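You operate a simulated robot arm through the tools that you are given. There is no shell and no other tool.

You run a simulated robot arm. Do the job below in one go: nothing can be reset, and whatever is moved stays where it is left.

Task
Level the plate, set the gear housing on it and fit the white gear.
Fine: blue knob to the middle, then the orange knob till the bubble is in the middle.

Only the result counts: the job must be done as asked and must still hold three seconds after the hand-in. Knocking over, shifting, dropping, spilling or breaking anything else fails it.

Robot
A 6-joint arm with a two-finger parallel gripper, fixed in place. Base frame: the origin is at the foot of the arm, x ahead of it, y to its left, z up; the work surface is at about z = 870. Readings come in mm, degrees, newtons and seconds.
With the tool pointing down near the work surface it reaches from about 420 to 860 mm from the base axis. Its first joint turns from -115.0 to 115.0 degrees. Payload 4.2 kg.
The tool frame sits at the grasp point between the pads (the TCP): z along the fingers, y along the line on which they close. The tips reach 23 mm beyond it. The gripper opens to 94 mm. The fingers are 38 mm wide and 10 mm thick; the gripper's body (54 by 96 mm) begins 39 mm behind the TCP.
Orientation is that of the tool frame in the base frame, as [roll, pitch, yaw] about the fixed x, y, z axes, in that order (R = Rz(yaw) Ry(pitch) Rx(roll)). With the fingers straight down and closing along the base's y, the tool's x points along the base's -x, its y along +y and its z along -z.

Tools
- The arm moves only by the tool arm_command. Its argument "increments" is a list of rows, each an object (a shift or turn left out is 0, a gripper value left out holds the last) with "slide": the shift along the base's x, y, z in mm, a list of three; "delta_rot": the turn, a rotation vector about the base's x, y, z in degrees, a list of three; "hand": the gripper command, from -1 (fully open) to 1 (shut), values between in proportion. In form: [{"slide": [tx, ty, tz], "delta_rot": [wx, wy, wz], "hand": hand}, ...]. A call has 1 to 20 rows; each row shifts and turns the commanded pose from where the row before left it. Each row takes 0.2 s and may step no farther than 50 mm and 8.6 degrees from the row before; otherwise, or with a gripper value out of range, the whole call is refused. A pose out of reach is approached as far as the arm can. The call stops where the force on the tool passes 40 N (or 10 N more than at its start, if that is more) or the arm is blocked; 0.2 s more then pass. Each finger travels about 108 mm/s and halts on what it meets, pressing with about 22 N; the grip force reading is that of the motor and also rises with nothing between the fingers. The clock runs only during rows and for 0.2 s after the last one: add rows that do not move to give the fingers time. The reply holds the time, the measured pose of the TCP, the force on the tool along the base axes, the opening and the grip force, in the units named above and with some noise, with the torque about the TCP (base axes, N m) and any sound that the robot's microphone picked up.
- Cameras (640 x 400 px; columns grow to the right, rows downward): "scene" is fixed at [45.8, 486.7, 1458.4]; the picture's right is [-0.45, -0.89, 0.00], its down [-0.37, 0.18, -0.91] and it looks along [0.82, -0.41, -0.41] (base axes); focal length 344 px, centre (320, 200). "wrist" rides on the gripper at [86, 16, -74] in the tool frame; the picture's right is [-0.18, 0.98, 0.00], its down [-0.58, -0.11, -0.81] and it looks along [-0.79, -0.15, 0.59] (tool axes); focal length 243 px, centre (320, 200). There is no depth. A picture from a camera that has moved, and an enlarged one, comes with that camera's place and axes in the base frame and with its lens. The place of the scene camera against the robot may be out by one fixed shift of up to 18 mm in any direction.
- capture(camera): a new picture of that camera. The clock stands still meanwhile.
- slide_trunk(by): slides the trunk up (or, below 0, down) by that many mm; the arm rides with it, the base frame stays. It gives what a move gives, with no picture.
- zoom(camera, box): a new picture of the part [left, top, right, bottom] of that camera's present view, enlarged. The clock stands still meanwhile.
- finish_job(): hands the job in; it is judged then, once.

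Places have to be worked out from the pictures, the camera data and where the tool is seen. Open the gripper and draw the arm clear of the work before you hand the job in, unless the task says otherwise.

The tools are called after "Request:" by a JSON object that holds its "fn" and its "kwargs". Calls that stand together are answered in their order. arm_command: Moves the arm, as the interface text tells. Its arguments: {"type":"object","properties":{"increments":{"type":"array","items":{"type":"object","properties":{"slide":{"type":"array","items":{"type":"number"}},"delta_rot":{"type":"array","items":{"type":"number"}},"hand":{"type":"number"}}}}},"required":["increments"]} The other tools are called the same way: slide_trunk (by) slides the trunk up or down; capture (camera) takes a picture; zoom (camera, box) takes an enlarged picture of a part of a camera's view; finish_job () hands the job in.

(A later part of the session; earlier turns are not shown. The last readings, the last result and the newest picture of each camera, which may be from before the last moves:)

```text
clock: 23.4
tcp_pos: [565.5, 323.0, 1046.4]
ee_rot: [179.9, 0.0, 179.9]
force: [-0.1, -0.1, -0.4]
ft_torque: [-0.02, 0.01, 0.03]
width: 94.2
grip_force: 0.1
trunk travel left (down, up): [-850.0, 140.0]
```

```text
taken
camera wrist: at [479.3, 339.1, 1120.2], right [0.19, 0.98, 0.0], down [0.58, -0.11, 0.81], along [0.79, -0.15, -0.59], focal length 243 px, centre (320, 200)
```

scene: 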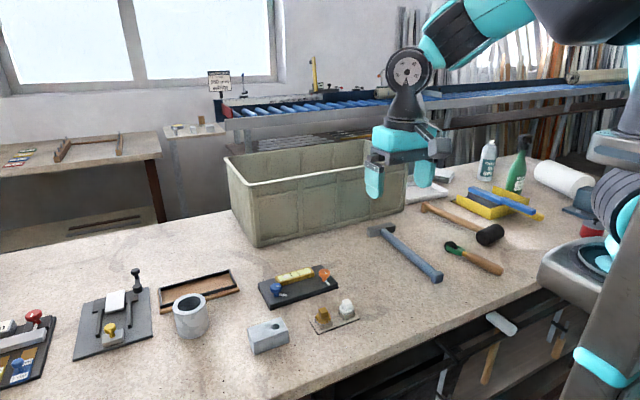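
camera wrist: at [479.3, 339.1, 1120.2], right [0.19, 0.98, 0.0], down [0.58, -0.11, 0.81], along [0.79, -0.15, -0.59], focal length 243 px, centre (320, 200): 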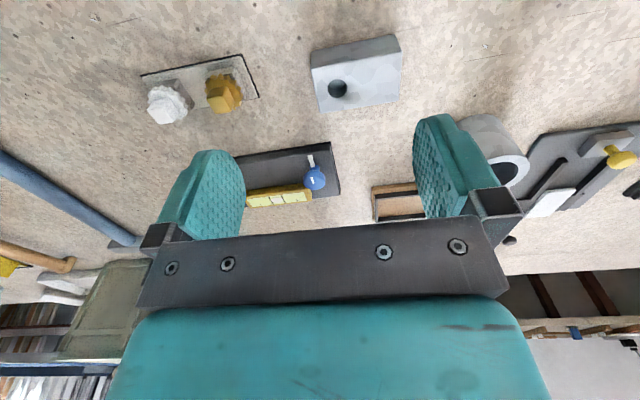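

The block is in clear view; I'll enlarge it and the gear stand for measuring.

Request:
{"fn": "zoom", "kwargs": {"camera": "wrist", "box": [290, 20, 434, 110]}}

Request:
{"fn": "zoom", "kwargs": {"camera": "wrist", "box": [130, 40, 274, 130]}}

```text
4.44 times, centred on (362, 65) of wrist
camera zoom: at [479.3, 339.1, 1120.2], right [0.19, 0.98, 0.0], down [0.58, -0.11, 0.81], along [0.79, -0.15, -0.59], focal length 1078 px, centre (133, 800)
```

zoom: 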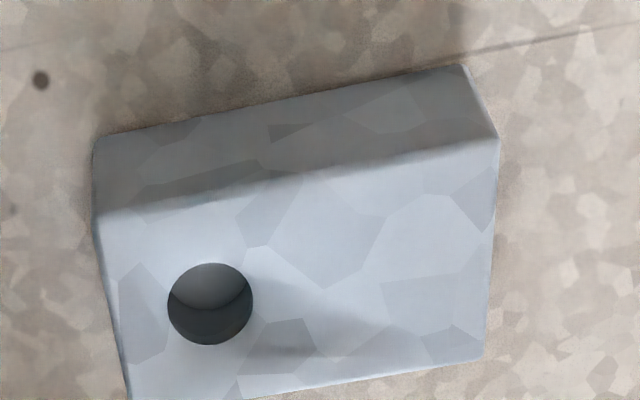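

```text
4.44 times, centred on (202, 85) of wrist
camera zoom: at [479.3, 339.1, 1120.2], right [0.19, 0.98, 0.0], down [0.58, -0.11, 0.81], along [0.79, -0.15, -0.59], focal length 1078 px, centre (844, 711)
```

zoom: 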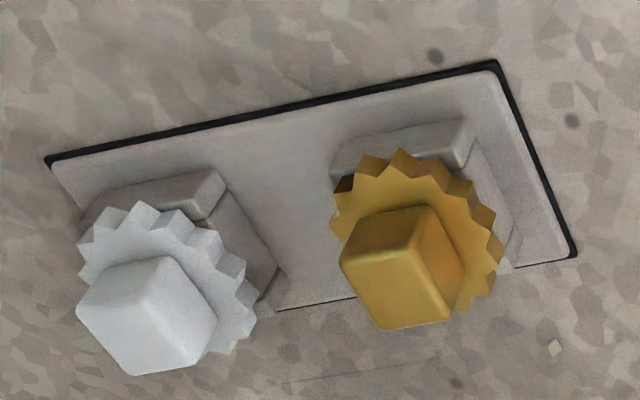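

The measurements so far:

| Item | Measurement (mm) |
|---|---|
| Block extent | x 580–624, y 312–389, z 870–904.5 |
| Block alignment | square to the base axes |
| Hole centre | (601, 332.5) |
| Hole diameter | ≈ 17.7 |

I'll turn the gripper 90° so it closes along x and hover above the block's centre.

Request:
{"fn": "arm_command", "kwargs": {"increments": [{"slide": [3.3, 2.5, -5], "delta_rot": [0, 0, 8.19], "hand": -0.49}, {"slide": [3.3, 2.5, -5], "delta_rot": [0, 0, 8.19]}, {"slide": [3.3, 2.5, -5], "delta_rot": [0, 0, 8.19]}, {"slide": [3.3, 2.5, -5], "delta_rot": [0, 0, 8.19]}, {"slide": [3.3, 2.5, -5], "delta_rot": [0, 0, 8.19]}, {"slide": [3.3, 2.5, -5], "delta_rot": [0, 0, 8.19]}, {"slide": [3.3, 2.5, -5], "delta_rot": [0, 0, 8.19]}, {"slide": [3.3, 2.5, -5], "delta_rot": [0, 0, 8.19]}, {"slide": [3.3, 2.5, -5], "delta_rot": [0, 0, 8.19]}, {"slide": [3.3, 2.5, -5], "delta_rot": [0, 0, 8.19]}, {"slide": [3.3, 2.8, -5], "delta_rot": [0, 0, 8.19]}, {"slide": [0, 0, 0]}]}}

Request:
{"fn": "capture", "kwargs": {"camera": "wrist"}}

Request:
{"fn": "zoom", "kwargs": {"camera": "scene", "box": [190, 230, 350, 360]}}

```text
clock: 26.0
tcp_pos: [602.5, 349.4, 992.0]
ee_rot: [-179.9, -0.1, -89.9]
force: [-0.5, -0.1, 0.9]
ft_torque: [-0.02, 0.0, -0.03]
width: 70.0
grip_force: 0.1
trunk travel left (down, up): [-850.0, 140.0]
```

```text
taken
camera wrist: at [586.5, 263.3, 1065.7], right [-0.98, 0.18, 0.0], down [0.11, 0.58, 0.81], along [0.15, 0.79, -0.59], focal length 243 px, centre (320, 200)
```

wrist: 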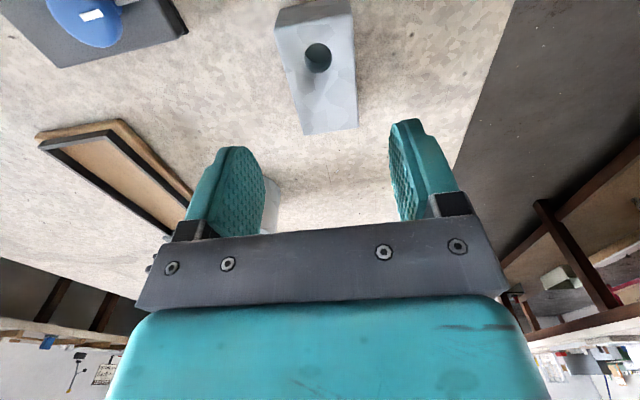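

```text
3.08 times, centred on (270, 295) of scene
camera zoom: at [45.8, 486.7, 1458.4], right [-0.45, -0.89, 0.0], down [-0.37, 0.18, -0.91], along [0.82, -0.41, -0.41], focal length 1058 px, centre (474, -92)
```

zoom: 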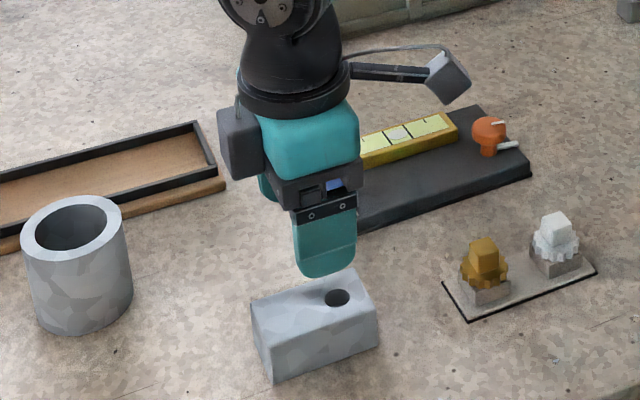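

The gripper is aligned over the block. One zoom to verify the block's centre against the tool before descending.

Request:
{"fn": "zoom", "kwargs": {"camera": "wrist", "box": [240, 0, 400, 140]}}

```text
2.86 times, centred on (320, 70) of wrist
camera zoom: at [586.5, 263.3, 1065.7], right [-0.98, 0.18, 0.0], down [0.11, 0.58, 0.81], along [0.15, 0.79, -0.59], focal length 693 px, centre (320, 571)
```

zoom: 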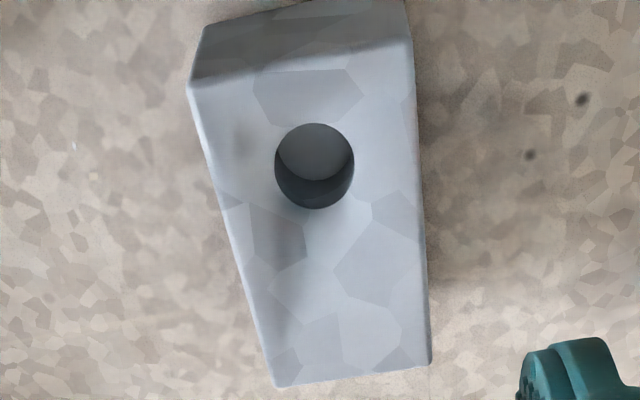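

The block centre refines to (601, 351), with the hole at (600.8, 332.5). I'll descend so the pads overlap the top 13 mm and then grip.

Request:
{"fn": "arm_command", "kwargs": {"increments": [{"slide": [-1.5, 1.7, -26]}, {"slide": [0, 0, -26]}, {"slide": [0, 0, -26]}, {"slide": [0, 0, 0]}]}}

```text
clock: 27.0
tcp_pos: [598.0, 350.7, 914.4]
ee_rot: [-180.0, 0.0, -90.0]
force: [0.2, 0.2, 0.2]
ft_torque: [-0.02, -0.02, -0.03]
width: 69.9
grip_force: 0.0
trunk travel left (down, up): [-850.0, 140.0]
```

The x reading is a bit low (598). I'll take a still reading to average out the noise.

Request:
{"fn": "arm_command", "kwargs": {"increments": [{"slide": [0, 0, 0]}]}}

Request:
{"fn": "capture", "kwargs": {"camera": "wrist"}}

```text
clock: 27.4
tcp_pos: [600.2, 351.5, 914.9]
ee_rot: [-180.0, 0.0, -90.0]
force: [0.5, -0.5, 0.4]
ft_torque: [-0.03, -0.03, 0.01]
width: 70.2
grip_force: 0.0
trunk travel left (down, up): [-850.0, 140.0]
```

```text
taken
camera wrist: at [584.3, 265.4, 988.6], right [-0.98, 0.18, 0.0], down [0.11, 0.58, 0.81], along [0.15, 0.79, -0.59], focal length 243 px, centre (320, 200)
```

wrist: 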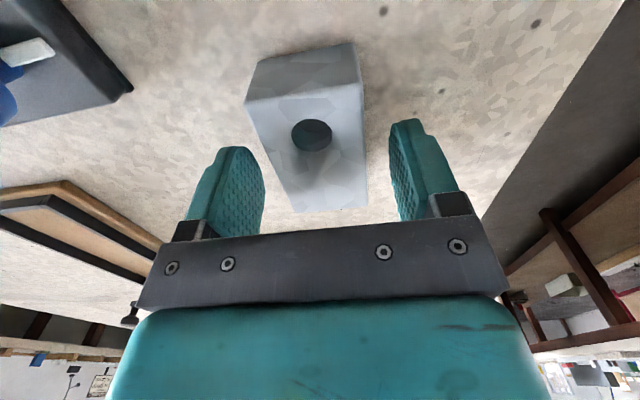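

The tool is at about (600.3, 351.3), centred on the block with clearance on both sides. Closing now.

Request:
{"fn": "arm_command", "kwargs": {"increments": [{"slide": [0, 0, 0], "hand": 1}, {"slide": [0, 0, 0]}, {"slide": [0, 0, 0]}, {"slide": [0, 0, 0]}]}}

```text
clock: 28.4
tcp_pos: [599.8, 350.4, 915.1]
ee_rot: [-180.0, 0.0, -90.0]
force: [0.5, 0.3, -0.3]
ft_torque: [-0.01, 0.0, 0.02]
width: 45.9
grip_force: 22.2
trunk travel left (down, up): [-850.0, 140.0]
```

Gripped at 45.9 mm. Lifting 20 mm to check the hold before raising further.

Request:
{"fn": "arm_command", "kwargs": {"increments": [{"slide": [0, 0, 10]}, {"slide": [0, 0, 10]}, {"slide": [0, 0, 0]}]}}

Request:
{"fn": "zoom", "kwargs": {"camera": "scene", "box": [190, 250, 350, 350]}}

```text
clock: 29.2
tcp_pos: [600.2, 349.6, 933.5]
ee_rot: [179.9, 0.0, -90.0]
force: [0.5, 0.6, -3.8]
ft_torque: [0.0, 0.03, -0.01]
width: 46.0
grip_force: 21.6
trunk travel left (down, up): [-850.0, 140.0]
```

```text
4.00 times, centred on (270, 300) of scene
camera zoom: at [45.8, 486.7, 1458.4], right [-0.45, -0.89, 0.0], down [-0.37, 0.18, -0.91], along [0.82, -0.41, -0.41], focal length 1376 px, centre (520, -200)
```

zoom: 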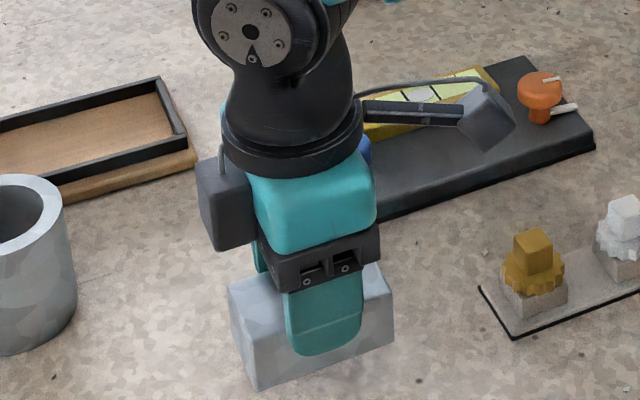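

The block hangs level, weight about 0.4 kg. I'll raise it well clear and move it over to a spot where the wrist camera can see the plate for a fresh measurement, since the plate crept slightly.

Request:
{"fn": "arm_command", "kwargs": {"increments": [{"slide": [0, 0, 30]}, {"slide": [0, 0, 30]}, {"slide": [0, 0, 30]}, {"slide": [0, -35, 0]}, {"slide": [0, -35, 0]}, {"slide": [0, -35, 0]}, {"slide": [0, -35, 0]}, {"slide": [0, -35, 0]}, {"slide": [0, -35, 0]}, {"slide": [0, 0, 0]}]}}

Request:
{"fn": "capture", "kwargs": {"camera": "wrist"}}

```text
clock: 31.4
tcp_pos: [600.9, 139.9, 1022.6]
ee_rot: [-180.0, 0.0, -89.9]
force: [0.0, 0.1, -4.6]
ft_torque: [0.0, -0.02, 0.01]
width: 45.8
grip_force: 22.0
trunk travel left (down, up): [-850.0, 140.0]
```

```text
taken
camera wrist: at [584.8, 53.2, 1097.1], right [-0.98, 0.18, 0.0], down [0.11, 0.58, 0.81], along [0.15, 0.79, -0.59], focal length 243 px, centre (320, 200)
```

wrist: 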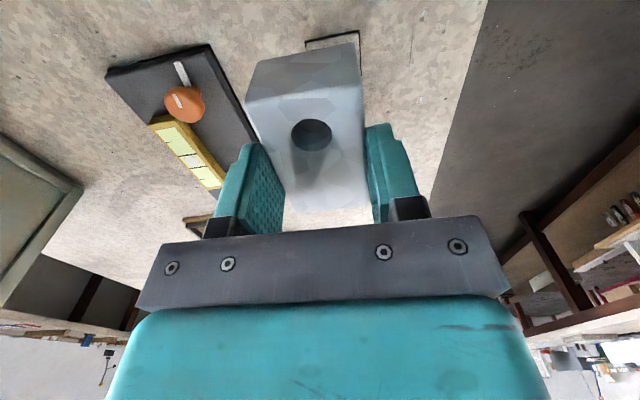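

Part of the plate is visible beside the block. Zooming in on the orange end, the front edge and the vial.

Request:
{"fn": "zoom", "kwargs": {"camera": "wrist", "box": [96, 30, 256, 130]}}

Request:
{"fn": "zoom", "kwargs": {"camera": "wrist", "box": [130, 100, 258, 220]}}

Request:
{"fn": "zoom", "kwargs": {"camera": "scene", "box": [250, 250, 346, 310]}}

```text
4.00 times, centred on (176, 80) of wrist
camera zoom: at [584.8, 53.2, 1097.1], right [-0.98, 0.18, 0.0], down [0.11, 0.58, 0.81], along [0.15, 0.79, -0.59], focal length 970 px, centre (896, 680)
```

zoom: 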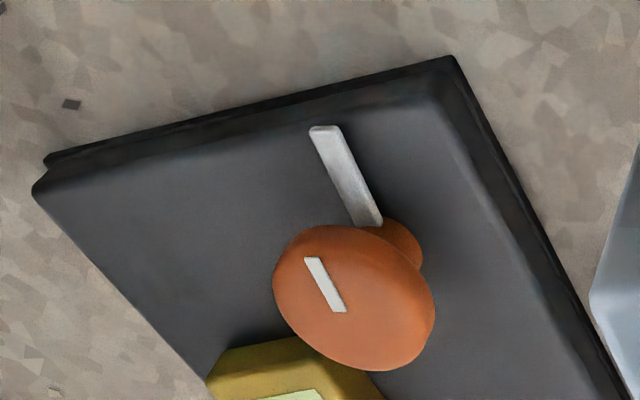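

```text
3.33 times, centred on (194, 160) of wrist
camera zoom: at [584.8, 53.2, 1097.1], right [-0.98, 0.18, 0.0], down [0.11, 0.58, 0.81], along [0.15, 0.79, -0.59], focal length 809 px, centre (740, 333)
```

zoom: 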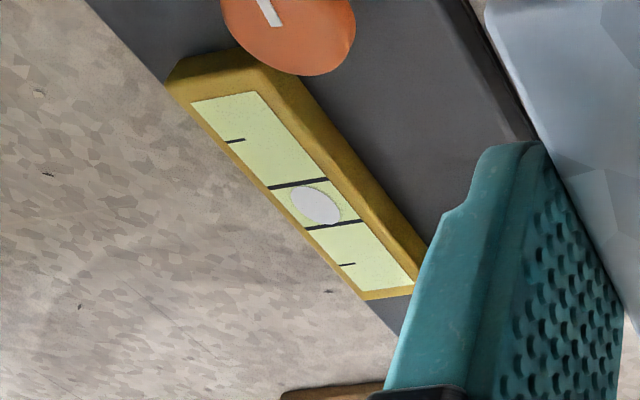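

```text
6.67 times, centred on (298, 280) of scene
camera zoom: at [45.8, 486.7, 1458.4], right [-0.45, -0.89, 0.0], down [-0.37, 0.18, -0.91], along [0.82, -0.41, -0.41], focal length 2293 px, centre (467, -333)
```

zoom: 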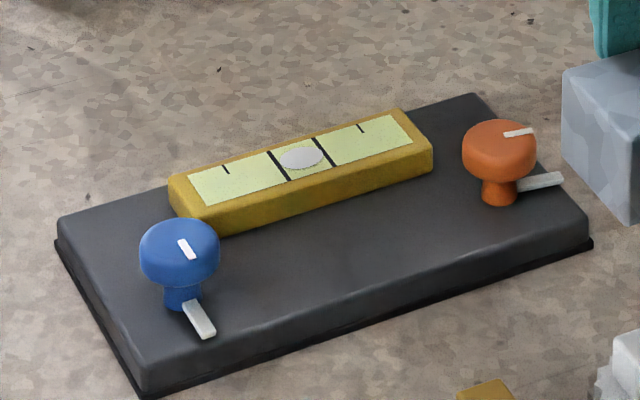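

The plate measures as follows:

| Feature | Position (mm) |
|---|---|
| Front edge | x ≈ 694 |
| Vial front | x ≈ 747.5 |
| Orange knob | y ≈ 151 |
| Blue knob | y ≈ 287 |

The 46 × 77 mm block fits centred at about (720.5, 219.3). I'll carry it over at height and look before lowering.

Request:
{"fn": "arm_command", "kwargs": {"increments": [{"slide": [29.9, 19.9, 0]}, {"slide": [29.9, 19.9, 0]}, {"slide": [29.9, 19.9, 0]}, {"slide": [29.9, 19.9, 0]}, {"slide": [0, 0, -20]}, {"slide": [0, 0, -20]}, {"slide": [0, 0, -20]}, {"slide": [0, 0, 0]}, {"slide": [0, 0, 0]}]}}

Request:
{"fn": "capture", "kwargs": {"camera": "wrist"}}

Request:
{"fn": "zoom", "kwargs": {"camera": "scene", "box": [240, 220, 368, 310]}}

```text
clock: 33.4
tcp_pos: [719.6, 218.9, 964.7]
ee_rot: [-180.0, 0.1, -90.0]
force: [0.8, 0.4, -3.5]
ft_torque: [-0.02, 0.0, 0.0]
width: 45.9
grip_force: 22.2
trunk travel left (down, up): [-850.0, 140.0]
```

```text
taken
camera wrist: at [704.1, 133.8, 1038.5], right [-0.98, 0.18, 0.0], down [0.11, 0.58, 0.81], along [0.15, 0.79, -0.59], focal length 243 px, centre (320, 200)
```

wrist: 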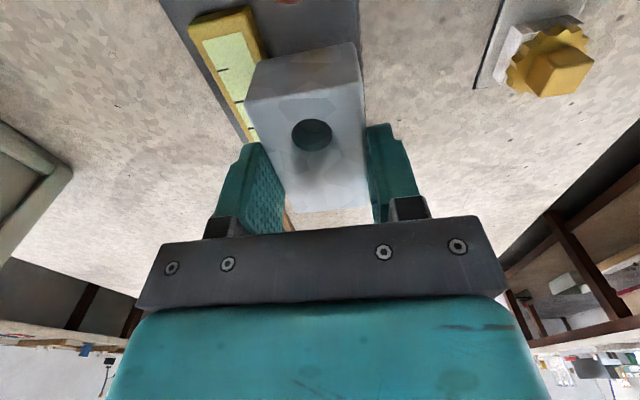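

```text
4.44 times, centred on (304, 265) of scene
camera zoom: at [45.8, 486.7, 1458.4], right [-0.45, -0.89, 0.0], down [-0.37, 0.18, -0.91], along [0.82, -0.41, -0.41], focal length 1529 px, centre (391, -89)
```

zoom: 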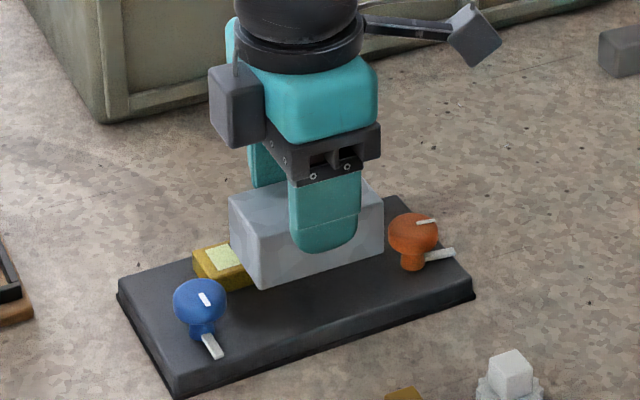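

The block hovers between the two knobs. I'll lower to about 8 mm above the plate and check the gaps to the vial and front edge.

Request:
{"fn": "arm_command", "kwargs": {"increments": [{"slide": [0.5, 0, -10]}, {"slide": [0, 0, -10]}, {"slide": [0, 0, -7]}, {"slide": [0, 0, 0]}, {"slide": [0, 0, 0]}]}}

Request:
{"fn": "capture", "kwargs": {"camera": "wrist"}}

Request:
{"fn": "zoom", "kwargs": {"camera": "wrist", "box": [200, 0, 420, 140]}}

Request:
{"fn": "zoom", "kwargs": {"camera": "scene", "box": [255, 250, 351, 310]}}

```text
clock: 34.6
tcp_pos: [721.4, 218.7, 935.8]
ee_rot: [-179.9, 0.1, -89.9]
force: [-0.4, 0.0, -2.6]
ft_torque: [0.05, 0.01, -0.02]
width: 45.9
grip_force: 22.1
trunk travel left (down, up): [-850.0, 140.0]
```

```text
taken
camera wrist: at [704.9, 133.4, 1010.9], right [-0.98, 0.18, 0.0], down [0.11, 0.58, 0.81], along [0.15, 0.79, -0.59], focal length 243 px, centre (320, 200)
```

wrist: 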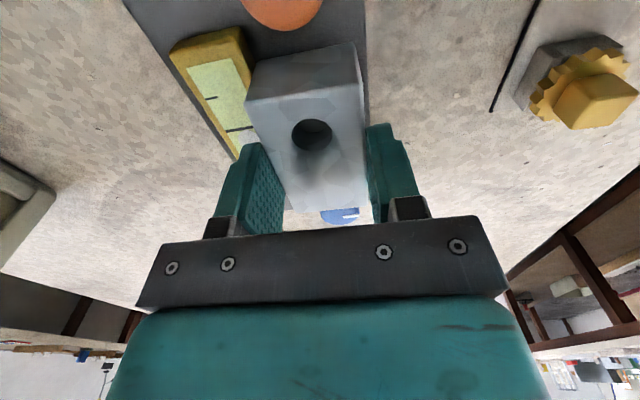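

```text
2.86 times, centred on (310, 70) of wrist
camera zoom: at [704.9, 133.4, 1010.9], right [-0.98, 0.18, 0.0], down [0.11, 0.58, 0.81], along [0.15, 0.79, -0.59], focal length 693 px, centre (349, 571)
```

zoom: 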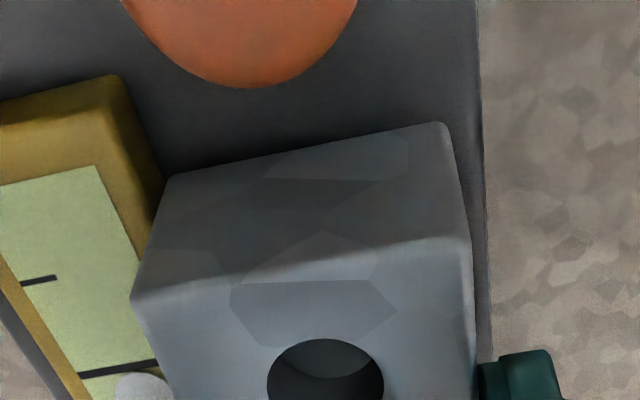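

```text
6.67 times, centred on (303, 280) of scene
camera zoom: at [45.8, 486.7, 1458.4], right [-0.45, -0.89, 0.0], down [-0.37, 0.18, -0.91], along [0.82, -0.41, -0.41], focal length 2293 px, centre (433, -333)
```

zoom: 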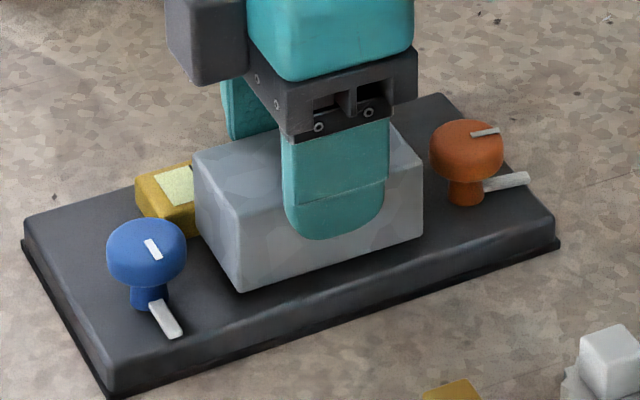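

The gaps are about 3.8 mm to the vial and 6.5 mm to the front edge, with plenty of room beside both knobs. I'll shift 1 mm toward the front and lower gently toward contact.

Request:
{"fn": "arm_command", "kwargs": {"increments": [{"slide": [-1, 0, -2.5]}, {"slide": [0, 0, -2]}, {"slide": [0, 0, 0]}]}}

Request:
{"fn": "arm_command", "kwargs": {"increments": [{"slide": [0, 0, -1.5]}, {"slide": [0, 0, 0]}]}}

```text
clock: 35.4
tcp_pos: [720.1, 219.9, 933.2]
ee_rot: [-179.9, 0.1, -90.0]
force: [0.7, -0.2, -3.0]
ft_torque: [-0.02, 0.04, -0.01]
width: 45.6
grip_force: 22.0
trunk travel left (down, up): [-850.0, 140.0]
```

```text
clock: 36.0
tcp_pos: [719.2, 219.2, 931.9]
ee_rot: [-180.0, -0.1, -90.0]
force: [0.5, 0.2, -3.8]
ft_torque: [0.01, -0.02, -0.02]
width: 45.8
grip_force: 21.8
trunk travel left (down, up): [-850.0, 140.0]
```

Still the full weight on the hand at z ≈ 932, so there is no contact yet. Continuing down in small steps.

Request:
{"fn": "arm_command", "kwargs": {"increments": [{"slide": [0, 0, -1.2]}, {"slide": [0, 0, 0]}]}}

Request:
{"fn": "arm_command", "kwargs": {"increments": [{"slide": [0, 0, -1.2]}, {"slide": [0, 0, 0]}]}}

```text
clock: 36.6
tcp_pos: [719.6, 219.9, 930.7]
ee_rot: [-180.0, 0.0, -90.0]
force: [-3.3, -0.9, 6.2]
ft_torque: [-0.48, 0.23, -0.11]
width: 45.9
grip_force: 22.1
trunk travel left (down, up): [-850.0, 140.0]
```

```text
clock: 37.2
tcp_pos: [719.4, 219.9, 930.7]
ee_rot: [-179.9, 0.1, -90.0]
force: [-3.1, -3.0, 17.3]
ft_torque: [0.13, 0.16, 0.01]
width: 46.0
grip_force: 22.6
trunk travel left (down, up): [-850.0, 140.0]
```

The block is down on the plate (17 N pressing, torque small, plate top ≈ 886). I'll relieve the pressure slightly, open a little, and lift straight up.

Request:
{"fn": "arm_command", "kwargs": {"increments": [{"slide": [0, 0, 0.8]}, {"slide": [0, 0, 0], "hand": -0.28}, {"slide": [0, 0, 0]}, {"slide": [0, 0, 0]}]}}

Request:
{"fn": "zoom", "kwargs": {"camera": "scene", "box": [255, 250, 351, 310]}}

```text
clock: 38.2
tcp_pos: [719.7, 219.8, 929.8]
ee_rot: [180.0, 0.0, -90.0]
force: [0.6, -0.6, -0.6]
ft_torque: [0.0, -0.01, 0.03]
width: 60.2
grip_force: 0.0
trunk travel left (down, up): [-850.0, 140.0]
```

```text
6.67 times, centred on (303, 280) of scene
camera zoom: at [45.8, 486.7, 1458.4], right [-0.45, -0.89, 0.0], down [-0.37, 0.18, -0.91], along [0.82, -0.41, -0.41], focal length 2293 px, centre (433, -333)
```

zoom: 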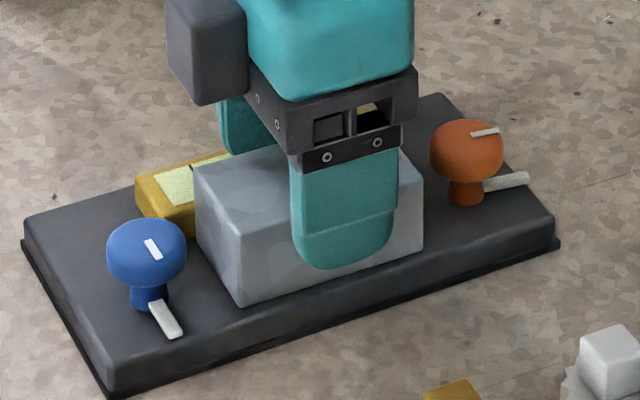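

The block rests flat on the plate, released without contact. Lifting straight up, then checking block, hole and bubble.

Request:
{"fn": "arm_command", "kwargs": {"increments": [{"slide": [0, 0, 20]}, {"slide": [0, 0, 40]}, {"slide": [0, 0, 40]}, {"slide": [0, -30, 10], "delta_rot": [0, 0, -6]}, {"slide": [0, -30, 0], "delta_rot": [0, 0, -6]}, {"slide": [0, 0, 0]}]}}

Request:
{"fn": "capture", "kwargs": {"camera": "wrist"}}

Request:
{"fn": "zoom", "kwargs": {"camera": "scene", "box": [255, 250, 351, 310]}}

```text
clock: 39.6
tcp_pos: [719.2, 159.7, 1040.5]
ee_rot: [180.0, 0.1, -102.0]
force: [0.4, 0.1, -0.2]
ft_torque: [0.0, -0.01, 0.01]
width: 60.2
grip_force: 0.0
trunk travel left (down, up): [-850.0, 140.0]
```

```text
taken
camera wrist: at [685.2, 78.8, 1114.0], right [-0.92, 0.38, 0.0], down [0.23, 0.55, 0.81], along [0.31, 0.74, -0.59], focal length 243 px, centre (320, 200)
```

wrist: 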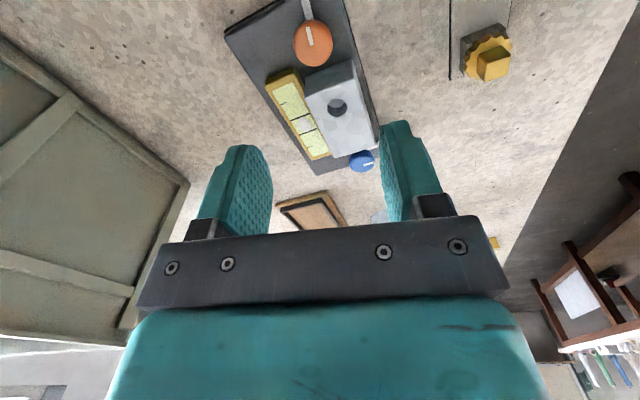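

```text
6.67 times, centred on (303, 280) of scene
camera zoom: at [45.8, 486.7, 1458.4], right [-0.45, -0.89, 0.0], down [-0.37, 0.18, -0.91], along [0.82, -0.41, -0.41], focal length 2293 px, centre (433, -333)
```

zoom: 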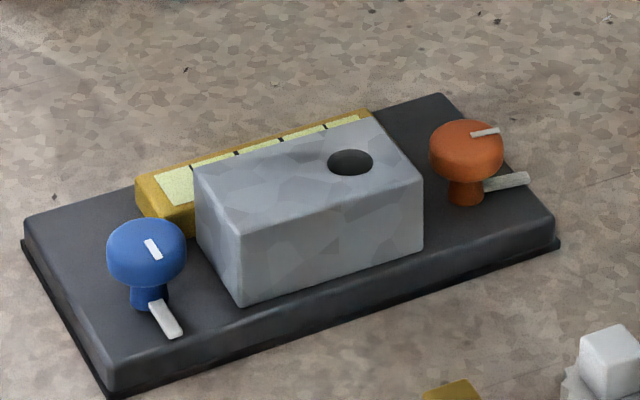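

The housing sits squarely on the plate. Zooming in to locate the hole and confirm the bubble.

Request:
{"fn": "zoom", "kwargs": {"camera": "wrist", "box": [250, 50, 394, 180]}}

Request:
{"fn": "zoom", "kwargs": {"camera": "wrist", "box": [296, 70, 376, 140]}}

```text
3.08 times, centred on (322, 115) of wrist
camera zoom: at [685.2, 78.8, 1114.0], right [-0.92, 0.38, 0.0], down [0.23, 0.55, 0.81], along [0.31, 0.74, -0.59], focal length 746 px, centre (314, 462)
```

zoom: 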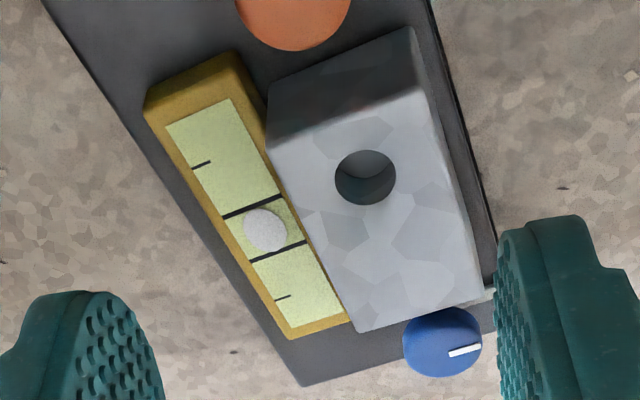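

```text
5.71 times, centred on (336, 105) of wrist
camera zoom: at [685.2, 78.8, 1114.0], right [-0.92, 0.38, 0.0], down [0.23, 0.55, 0.81], along [0.31, 0.74, -0.59], focal length 1386 px, centre (229, 743)
```

zoom: 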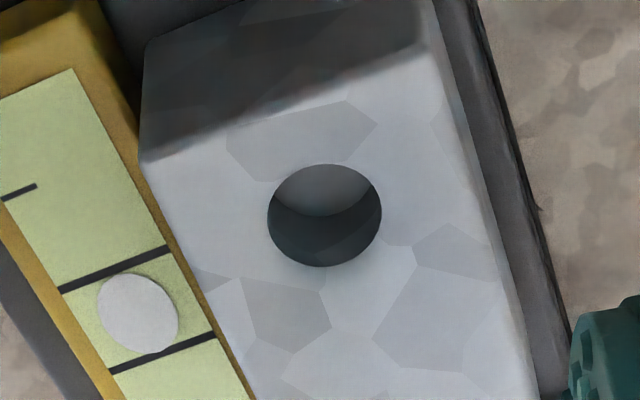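

The bubble is centred and the hole is at about (719.7, 201.2) with the block top at about z = 920. I'll go look at the white gear from above.

Request:
{"fn": "arm_command", "kwargs": {"increments": [{"slide": [-11.9, -0.3, -2], "delta_rot": [0, 0, -7.8]}, {"slide": [-11.9, -0.3, -2], "delta_rot": [0, 0, -7.8]}, {"slide": [-11.9, -0.3, -2], "delta_rot": [0, 0, -7.8]}, {"slide": [-11.9, -0.3, -4], "delta_rot": [0, 0, -7.8]}, {"slide": [-11.9, -0.3, -5], "delta_rot": [0, 0, -7.8]}, {"slide": [-11.9, -0.3, -5], "delta_rot": [0, 0, -7.8]}, {"slide": [-11.9, -0.3, -5], "delta_rot": [0, 0, -7.8]}, {"slide": [-11.9, -0.3, -5], "delta_rot": [0, 0, -7.8]}, {"slide": [-11.9, -0.3, -5], "delta_rot": [0, 0, -7.8]}, {"slide": [-11.9, -0.3, -5], "delta_rot": [0, 0, -7.8]}, {"slide": [0, 0, 0]}]}}

Request:
{"fn": "capture", "kwargs": {"camera": "wrist"}}

Request:
{"fn": "zoom", "kwargs": {"camera": "wrist", "box": [260, 30, 420, 130]}}

```text
clock: 42.0
tcp_pos: [598.6, 155.5, 998.6]
ee_rot: [180.0, 0.0, 179.9]
force: [0.4, -0.3, -0.6]
ft_torque: [0.0, 0.0, 0.03]
width: 60.1
grip_force: 0.1
trunk travel left (down, up): [-850.0, 140.0]
```

```text
taken
camera wrist: at [513.2, 173.0, 1073.1], right [0.18, 0.98, 0.0], down [0.58, -0.11, 0.81], along [0.79, -0.15, -0.59], focal length 243 px, centre (320, 200)
```

wrist: 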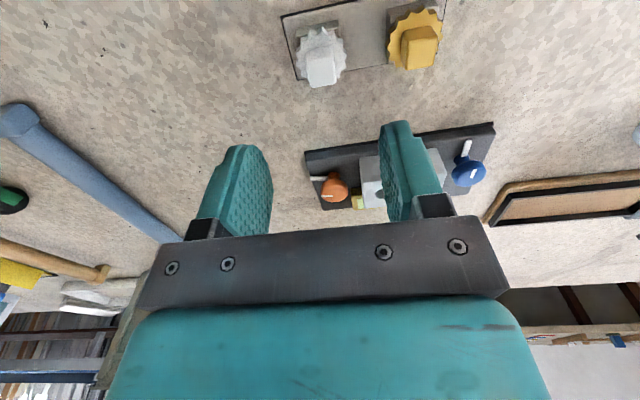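

```text
4.00 times, centred on (340, 80) of wrist
camera zoom: at [513.2, 173.0, 1073.1], right [0.18, 0.98, 0.0], down [0.58, -0.11, 0.81], along [0.79, -0.15, -0.59], focal length 970 px, centre (240, 680)
```

zoom: 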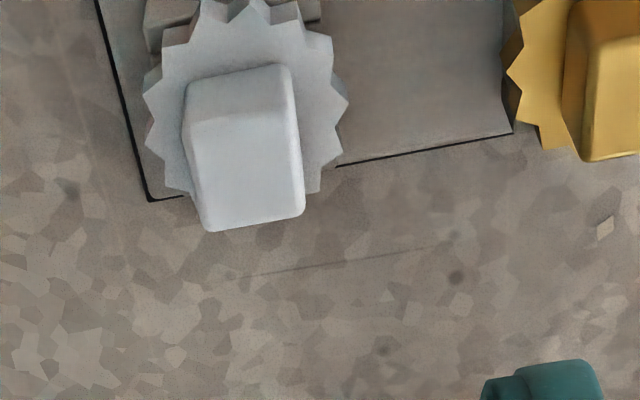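

The gear is nicely in view. Taking a tighter zoom over its handle cube and stand.

Request:
{"fn": "zoom", "kwargs": {"camera": "wrist", "box": [272, 10, 368, 94]}}

Request:
{"fn": "zoom", "kwargs": {"camera": "scene", "box": [312, 285, 368, 325]}}

```text
4.76 times, centred on (320, 52) of wrist
camera zoom: at [513.2, 173.0, 1073.1], right [0.18, 0.98, 0.0], down [0.58, -0.11, 0.81], along [0.79, -0.15, -0.59], focal length 1155 px, centre (320, 905)
```

zoom: 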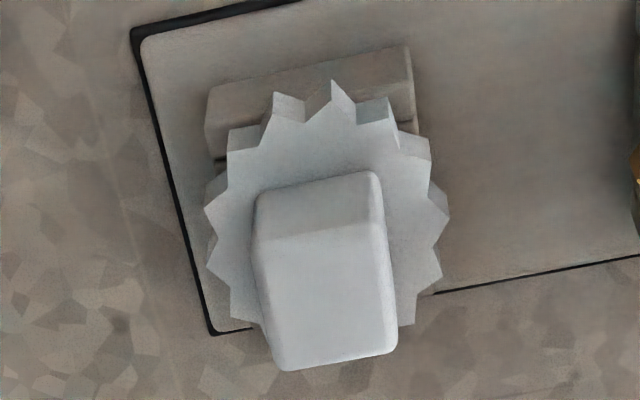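

```text
10.00 times, centred on (340, 305) of scene
camera zoom: at [45.8, 486.7, 1458.4], right [-0.45, -0.89, 0.0], down [-0.37, 0.18, -0.91], along [0.82, -0.41, -0.41], focal length 3440 px, centre (120, -850)
```

zoom: 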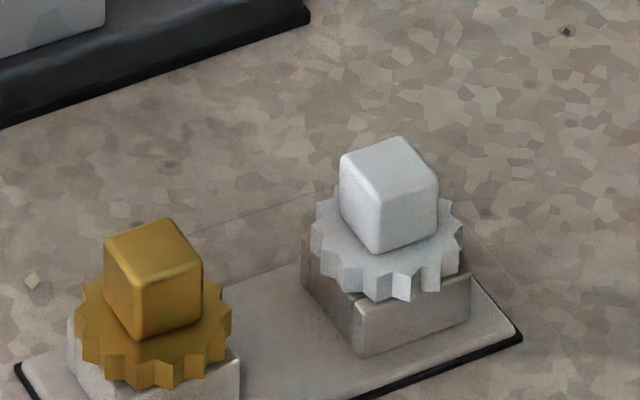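

The handle cube is about 16 mm wide, centred at (589.5, 160.5) with its top at about z = 915, and turned about −2.8°. I'll move directly above it, partly closing the fingers, and look before descending.

Request:
{"fn": "arm_command", "kwargs": {"increments": [{"slide": [-4.7, 2.1, -15], "delta_rot": [0, 0, -2.8], "hand": 0.2}, {"slide": [-4.7, 2.1, -15]}, {"slide": [0, 0, -15]}, {"slide": [0, 0, 0]}, {"slide": [0, 0, 0]}]}}

Request:
{"fn": "capture", "kwargs": {"camera": "wrist"}}

Request:
{"fn": "zoom", "kwargs": {"camera": "wrist", "box": [260, 60, 388, 190]}}

Request:
{"fn": "zoom", "kwargs": {"camera": "scene", "box": [300, 260, 380, 330]}}

```text
clock: 43.2
tcp_pos: [590.5, 159.5, 955.3]
ee_rot: [-180.0, 0.0, 177.2]
force: [0.0, 0.1, -0.5]
ft_torque: [0.01, 0.0, -0.02]
width: 37.7
grip_force: 0.0
trunk travel left (down, up): [-850.0, 140.0]
```

```text
taken
camera wrist: at [503.8, 181.1, 1028.4], right [0.23, 0.97, 0.0], down [0.58, -0.14, 0.81], along [0.78, -0.19, -0.59], focal length 243 px, centre (320, 200)
```

wrist: 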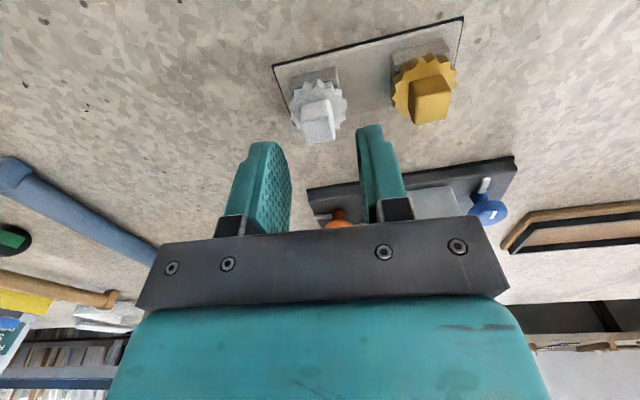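

```text
3.08 times, centred on (324, 125) of wrist
camera zoom: at [503.8, 181.1, 1028.4], right [0.23, 0.97, 0.0], down [0.58, -0.14, 0.81], along [0.78, -0.19, -0.59], focal length 746 px, centre (308, 431)
```

zoom: 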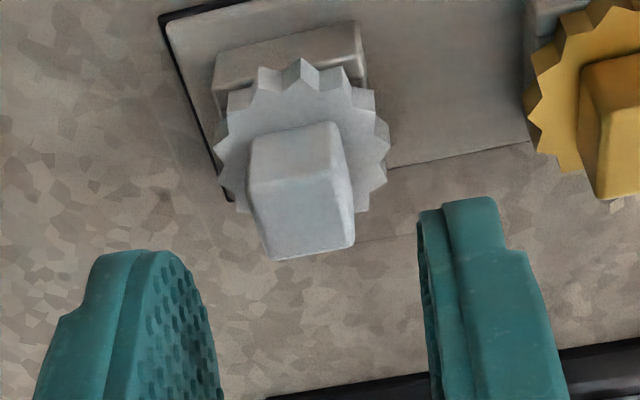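

```text
5.71 times, centred on (340, 295) of scene
camera zoom: at [45.8, 486.7, 1458.4], right [-0.45, -0.89, 0.0], down [-0.37, 0.18, -0.91], along [0.82, -0.41, -0.41], focal length 1966 px, centre (206, -343)
```

zoom: 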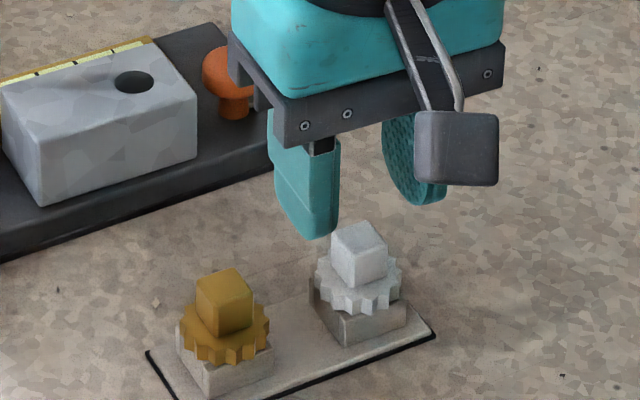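

The tool is centred over the cube to within about half a millimetre. Descending so the tips stop just above the gear's face.

Request:
{"fn": "arm_command", "kwargs": {"increments": [{"slide": [0, 0, -14]}, {"slide": [0, 0, -14]}, {"slide": [0, 0, 0]}]}}

Request:
{"fn": "zoom", "kwargs": {"camera": "scene", "box": [312, 275, 368, 325]}}

Request:
{"fn": "zoom", "kwargs": {"camera": "wrist", "box": [250, 80, 390, 200]}}

```text
clock: 44.0
tcp_pos: [589.9, 161.2, 925.3]
ee_rot: [-179.9, -0.1, 177.2]
force: [-1.0, -0.3, -0.2]
ft_torque: [0.0, -0.01, 0.01]
width: 37.8
grip_force: 0.0
trunk travel left (down, up): [-850.0, 140.0]
```

```text
8.00 times, centred on (340, 300) of scene
camera zoom: at [45.8, 486.7, 1458.4], right [-0.45, -0.89, 0.0], down [-0.37, 0.18, -0.91], along [0.82, -0.41, -0.41], focal length 2752 px, centre (160, -600)
```

zoom: 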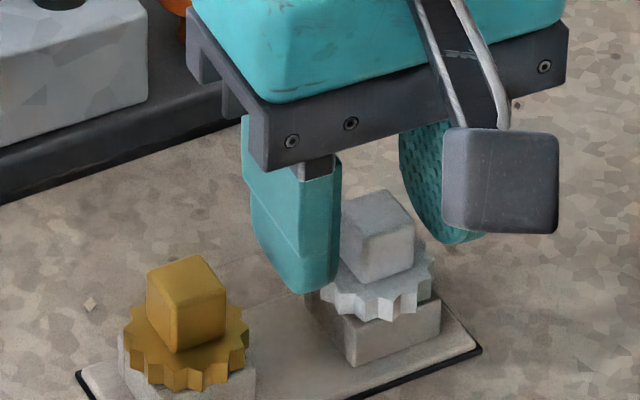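

```text
3.33 times, centred on (320, 140) of wrist
camera zoom: at [504.4, 182.1, 1000.1], right [0.23, 0.97, 0.0], down [0.58, -0.14, 0.81], along [0.78, -0.19, -0.59], focal length 809 px, centre (320, 400)
```

zoom: 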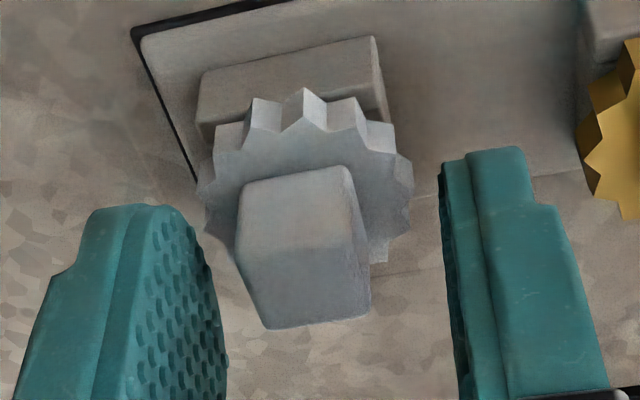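

No contact, with the tips around z = 903 and the cube about 1 mm to the −y side. I'll shift 1 mm and close on the cube.

Request:
{"fn": "arm_command", "kwargs": {"increments": [{"slide": [-0.5, -1, 0]}, {"slide": [0, 0, 0], "hand": 1}, {"slide": [0, 0, 0]}, {"slide": [0, 0, 0]}, {"slide": [0, 0, 0]}]}}

Request:
{"fn": "zoom", "kwargs": {"camera": "scene", "box": [312, 275, 368, 325]}}

```text
clock: 45.2
tcp_pos: [589.4, 159.7, 926.1]
ee_rot: [180.0, 0.0, 177.1]
force: [0.3, 0.2, -0.3]
ft_torque: [0.02, 0.01, 0.03]
width: 16.7
grip_force: 21.6
trunk travel left (down, up): [-850.0, 140.0]
```

```text
8.00 times, centred on (340, 300) of scene
camera zoom: at [45.8, 486.7, 1458.4], right [-0.45, -0.89, 0.0], down [-0.37, 0.18, -0.91], along [0.82, -0.41, -0.41], focal length 2752 px, centre (160, -600)
```

zoom: 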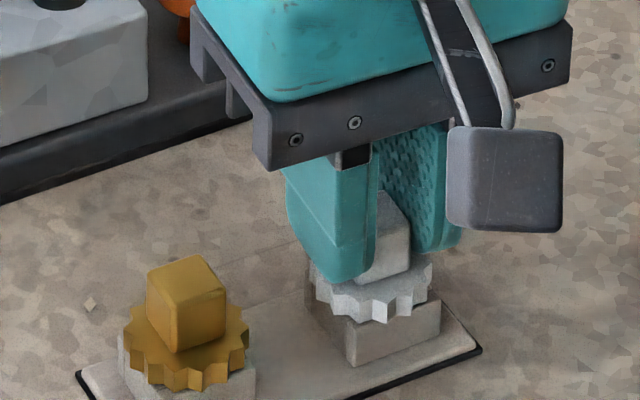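

The cube is gripped at 16.7 mm. Lifting straight up slowly out of its stand.

Request:
{"fn": "arm_command", "kwargs": {"increments": [{"slide": [0, 0, 4]}, {"slide": [0, 0, 6]}, {"slide": [0, 0, 8]}, {"slide": [0, 0, 10]}, {"slide": [0, 0, 12]}, {"slide": [0, 0, 0]}]}}

Request:
{"fn": "zoom", "kwargs": {"camera": "scene", "box": [312, 255, 376, 325]}}

Request:
{"fn": "capture", "kwargs": {"camera": "wrist"}}

```text
clock: 46.6
tcp_pos: [590.8, 159.0, 967.4]
ee_rot: [179.9, 0.0, 177.3]
force: [1.2, -1.0, -0.7]
ft_torque: [-0.01, 0.0, 0.0]
width: 17.1
grip_force: 22.0
trunk travel left (down, up): [-850.0, 140.0]
```

```text
5.71 times, centred on (344, 290) of scene
camera zoom: at [45.8, 486.7, 1458.4], right [-0.45, -0.89, 0.0], down [-0.37, 0.18, -0.91], along [0.82, -0.41, -0.41], focal length 1966 px, centre (183, -314)
```

zoom: 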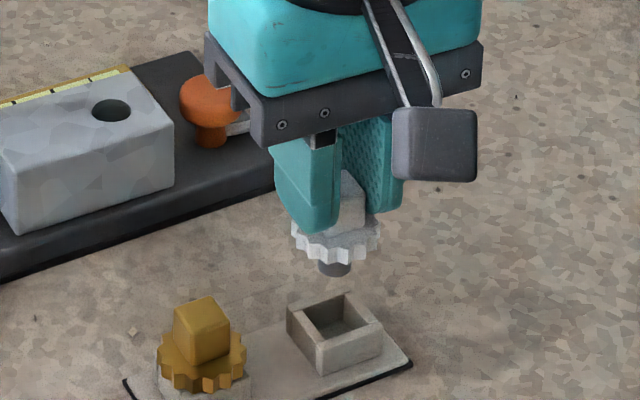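

```text
taken
camera wrist: at [505.2, 180.6, 1040.6], right [0.23, 0.97, 0.0], down [0.58, -0.14, 0.81], along [0.78, -0.19, -0.59], focal length 243 px, centre (320, 200)
```

wrist: 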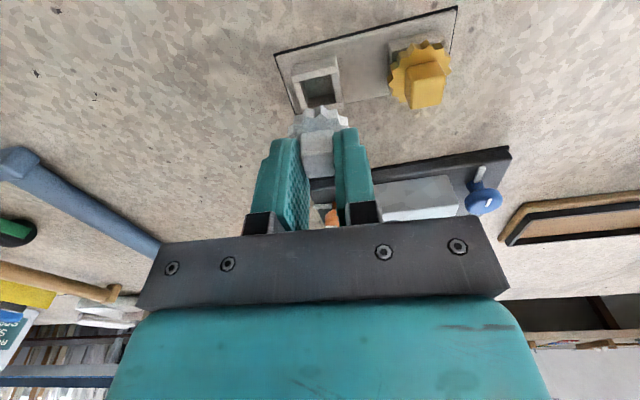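

The gear came out cleanly; a short dark peg shows below it. Zooming to measure the peg.

Request:
{"fn": "zoom", "kwargs": {"camera": "scene", "box": [335, 288, 367, 308]}}

Request:
{"fn": "zoom", "kwargs": {"camera": "wrist", "box": [272, 90, 368, 150]}}

```text
16.00 times, centred on (351, 298) of scene
camera zoom: at [45.8, 486.7, 1458.4], right [-0.45, -0.89, 0.0], down [-0.37, 0.18, -0.91], along [0.82, -0.41, -0.41], focal length 5504 px, centre (-176, -1368)
```

zoom: 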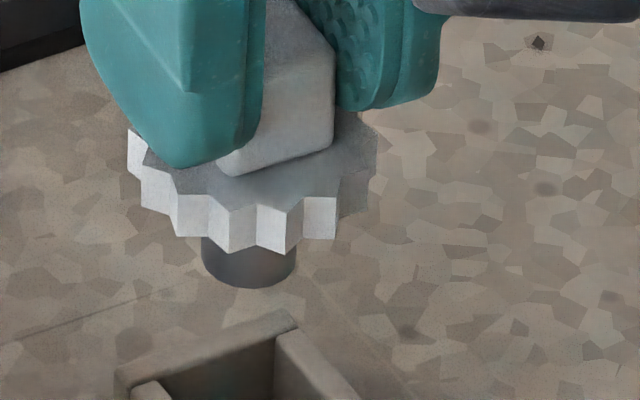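

```text
6.67 times, centred on (320, 120) of wrist
camera zoom: at [505.2, 180.6, 1040.6], right [0.23, 0.97, 0.0], down [0.58, -0.14, 0.81], along [0.78, -0.19, -0.59], focal length 1618 px, centre (320, 733)
```

zoom: 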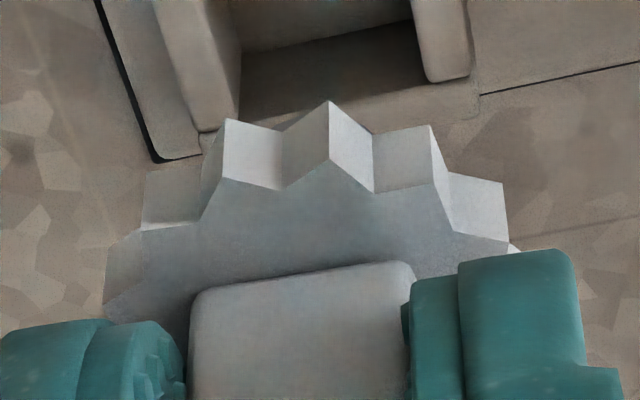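

The peg is about 13.4 mm across and 10–11 mm long, against a 17.7 mm hole, so there is about 2 mm of slack all round. I'll raise a little and carry the gear over the hole.

Request:
{"fn": "arm_command", "kwargs": {"increments": [{"slide": [0, 0, 25]}, {"slide": [32.3, 10.4, 0]}, {"slide": [32.3, 10.4, 0]}, {"slide": [32.3, 10.4, 0]}, {"slide": [32.3, 10.4, 0]}, {"slide": [0, 0, 0]}, {"slide": [0, 0, 0]}]}}

Request:
{"fn": "capture", "kwargs": {"camera": "wrist"}}

Request:
{"fn": "zoom", "kwargs": {"camera": "scene", "box": [272, 240, 352, 300]}}

```text
clock: 48.2
tcp_pos: [719.9, 202.0, 990.7]
ee_rot: [180.0, 0.1, 177.2]
force: [0.7, 0.4, 0.0]
ft_torque: [-0.03, 0.02, -0.01]
width: 16.9
grip_force: 22.1
trunk travel left (down, up): [-850.0, 140.0]
```

```text
taken
camera wrist: at [635.0, 222.5, 1064.9], right [0.23, 0.97, 0.0], down [0.58, -0.14, 0.81], along [0.78, -0.19, -0.59], focal length 243 px, centre (320, 200)
```

wrist: 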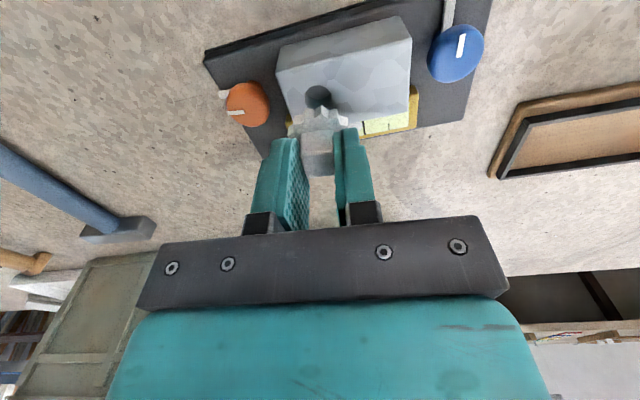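

```text
6.67 times, centred on (312, 270) of scene
camera zoom: at [45.8, 486.7, 1458.4], right [-0.45, -0.89, 0.0], down [-0.37, 0.18, -0.91], along [0.82, -0.41, -0.41], focal length 2293 px, centre (373, -267)
```

zoom: 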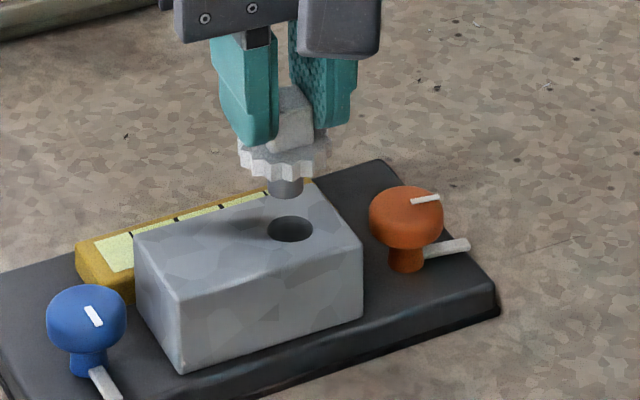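

The peg is over the hole, slightly left of it in the scene view. I'll lower to about 5 mm above the block and compare peg and hole in close-up.

Request:
{"fn": "arm_command", "kwargs": {"increments": [{"slide": [0, 0, -11]}, {"slide": [0, 0, -9]}, {"slide": [0, 0, 0]}, {"slide": [0, 0, 0]}]}}

Request:
{"fn": "zoom", "kwargs": {"camera": "scene", "box": [292, 258, 332, 283]}}

Request:
{"fn": "zoom", "kwargs": {"camera": "wrist", "box": [260, 60, 380, 160]}}

```text
clock: 49.2
tcp_pos: [720.7, 201.9, 971.9]
ee_rot: [-179.9, 0.0, 177.2]
force: [-0.2, -0.2, -0.4]
ft_torque: [0.01, 0.03, 0.0]
width: 16.9
grip_force: 22.0
trunk travel left (down, up): [-850.0, 140.0]
```

```text
16.00 times, centred on (312, 270) of scene
camera zoom: at [45.8, 486.7, 1458.4], right [-0.45, -0.89, 0.0], down [-0.37, 0.18, -0.91], along [0.82, -0.41, -0.41], focal length 5504 px, centre (448, -928)
```

zoom: 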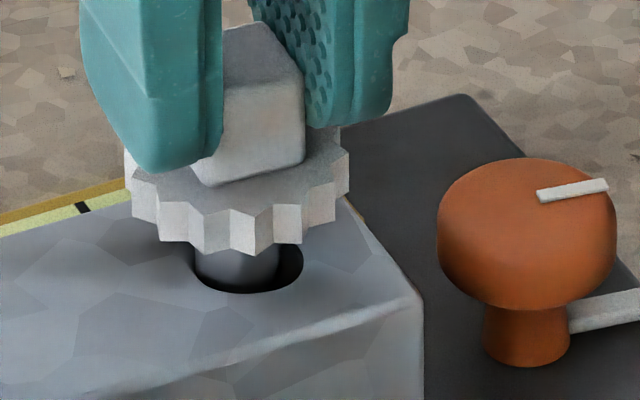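

```text
4.00 times, centred on (320, 110) of wrist
camera zoom: at [634.5, 222.8, 1045.1], right [0.23, 0.97, 0.0], down [0.58, -0.14, 0.81], along [0.78, -0.19, -0.59], focal length 970 px, centre (320, 560)
```

zoom: 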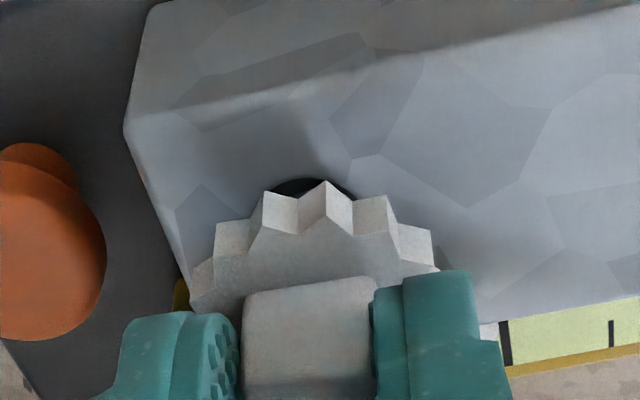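

The gear axis is about 1.2 mm too far in +x and 0.8 mm too far in +y relative to the hole at about (720, 201.4); both cameras agree. I'll raise 3 mm, correct, and lower gently.

Request:
{"fn": "arm_command", "kwargs": {"increments": [{"slide": [0, 0, 3]}, {"slide": [-1.2, -0.8, 0]}, {"slide": [0, 0, 0]}, {"slide": [0, 0, -3]}, {"slide": [0, 0, -2]}, {"slide": [0, 0, 0]}]}}

Request:
{"fn": "zoom", "kwargs": {"camera": "scene", "box": [292, 258, 332, 283]}}

Request:
{"fn": "zoom", "kwargs": {"camera": "wrist", "box": [260, 60, 380, 160]}}

```text
clock: 50.6
tcp_pos: [717.0, 201.3, 968.8]
ee_rot: [180.0, 0.0, 177.2]
force: [-0.8, 0.0, -0.7]
ft_torque: [0.01, 0.01, -0.01]
width: 16.9
grip_force: 22.5
trunk travel left (down, up): [-850.0, 140.0]
```

```text
16.00 times, centred on (312, 270) of scene
camera zoom: at [45.8, 486.7, 1458.4], right [-0.45, -0.89, 0.0], down [-0.37, 0.18, -0.91], along [0.82, -0.41, -0.41], focal length 5504 px, centre (448, -928)
```

zoom: 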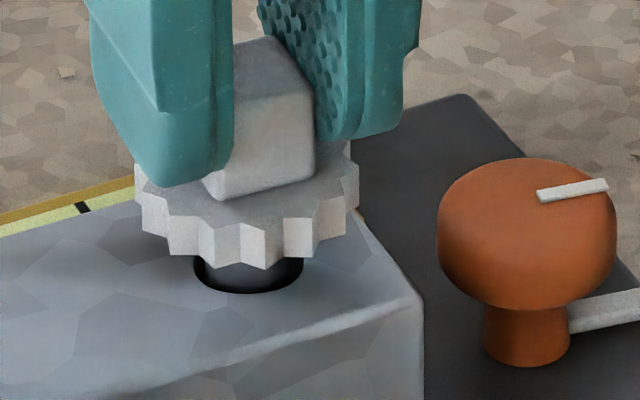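

```text
4.00 times, centred on (320, 110) of wrist
camera zoom: at [632.6, 222.0, 1043.5], right [0.23, 0.97, 0.0], down [0.58, -0.14, 0.81], along [0.78, -0.19, -0.59], focal length 970 px, centre (320, 560)
```

zoom: 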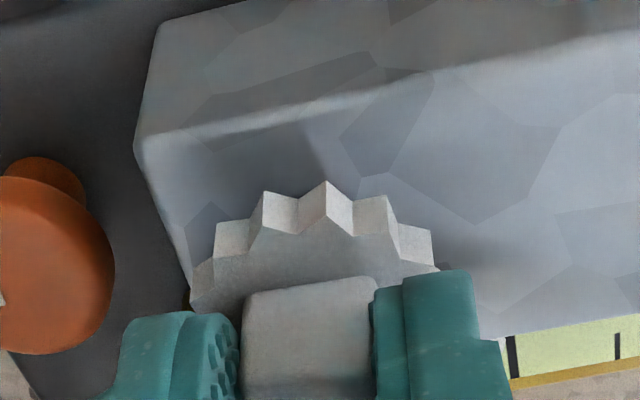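

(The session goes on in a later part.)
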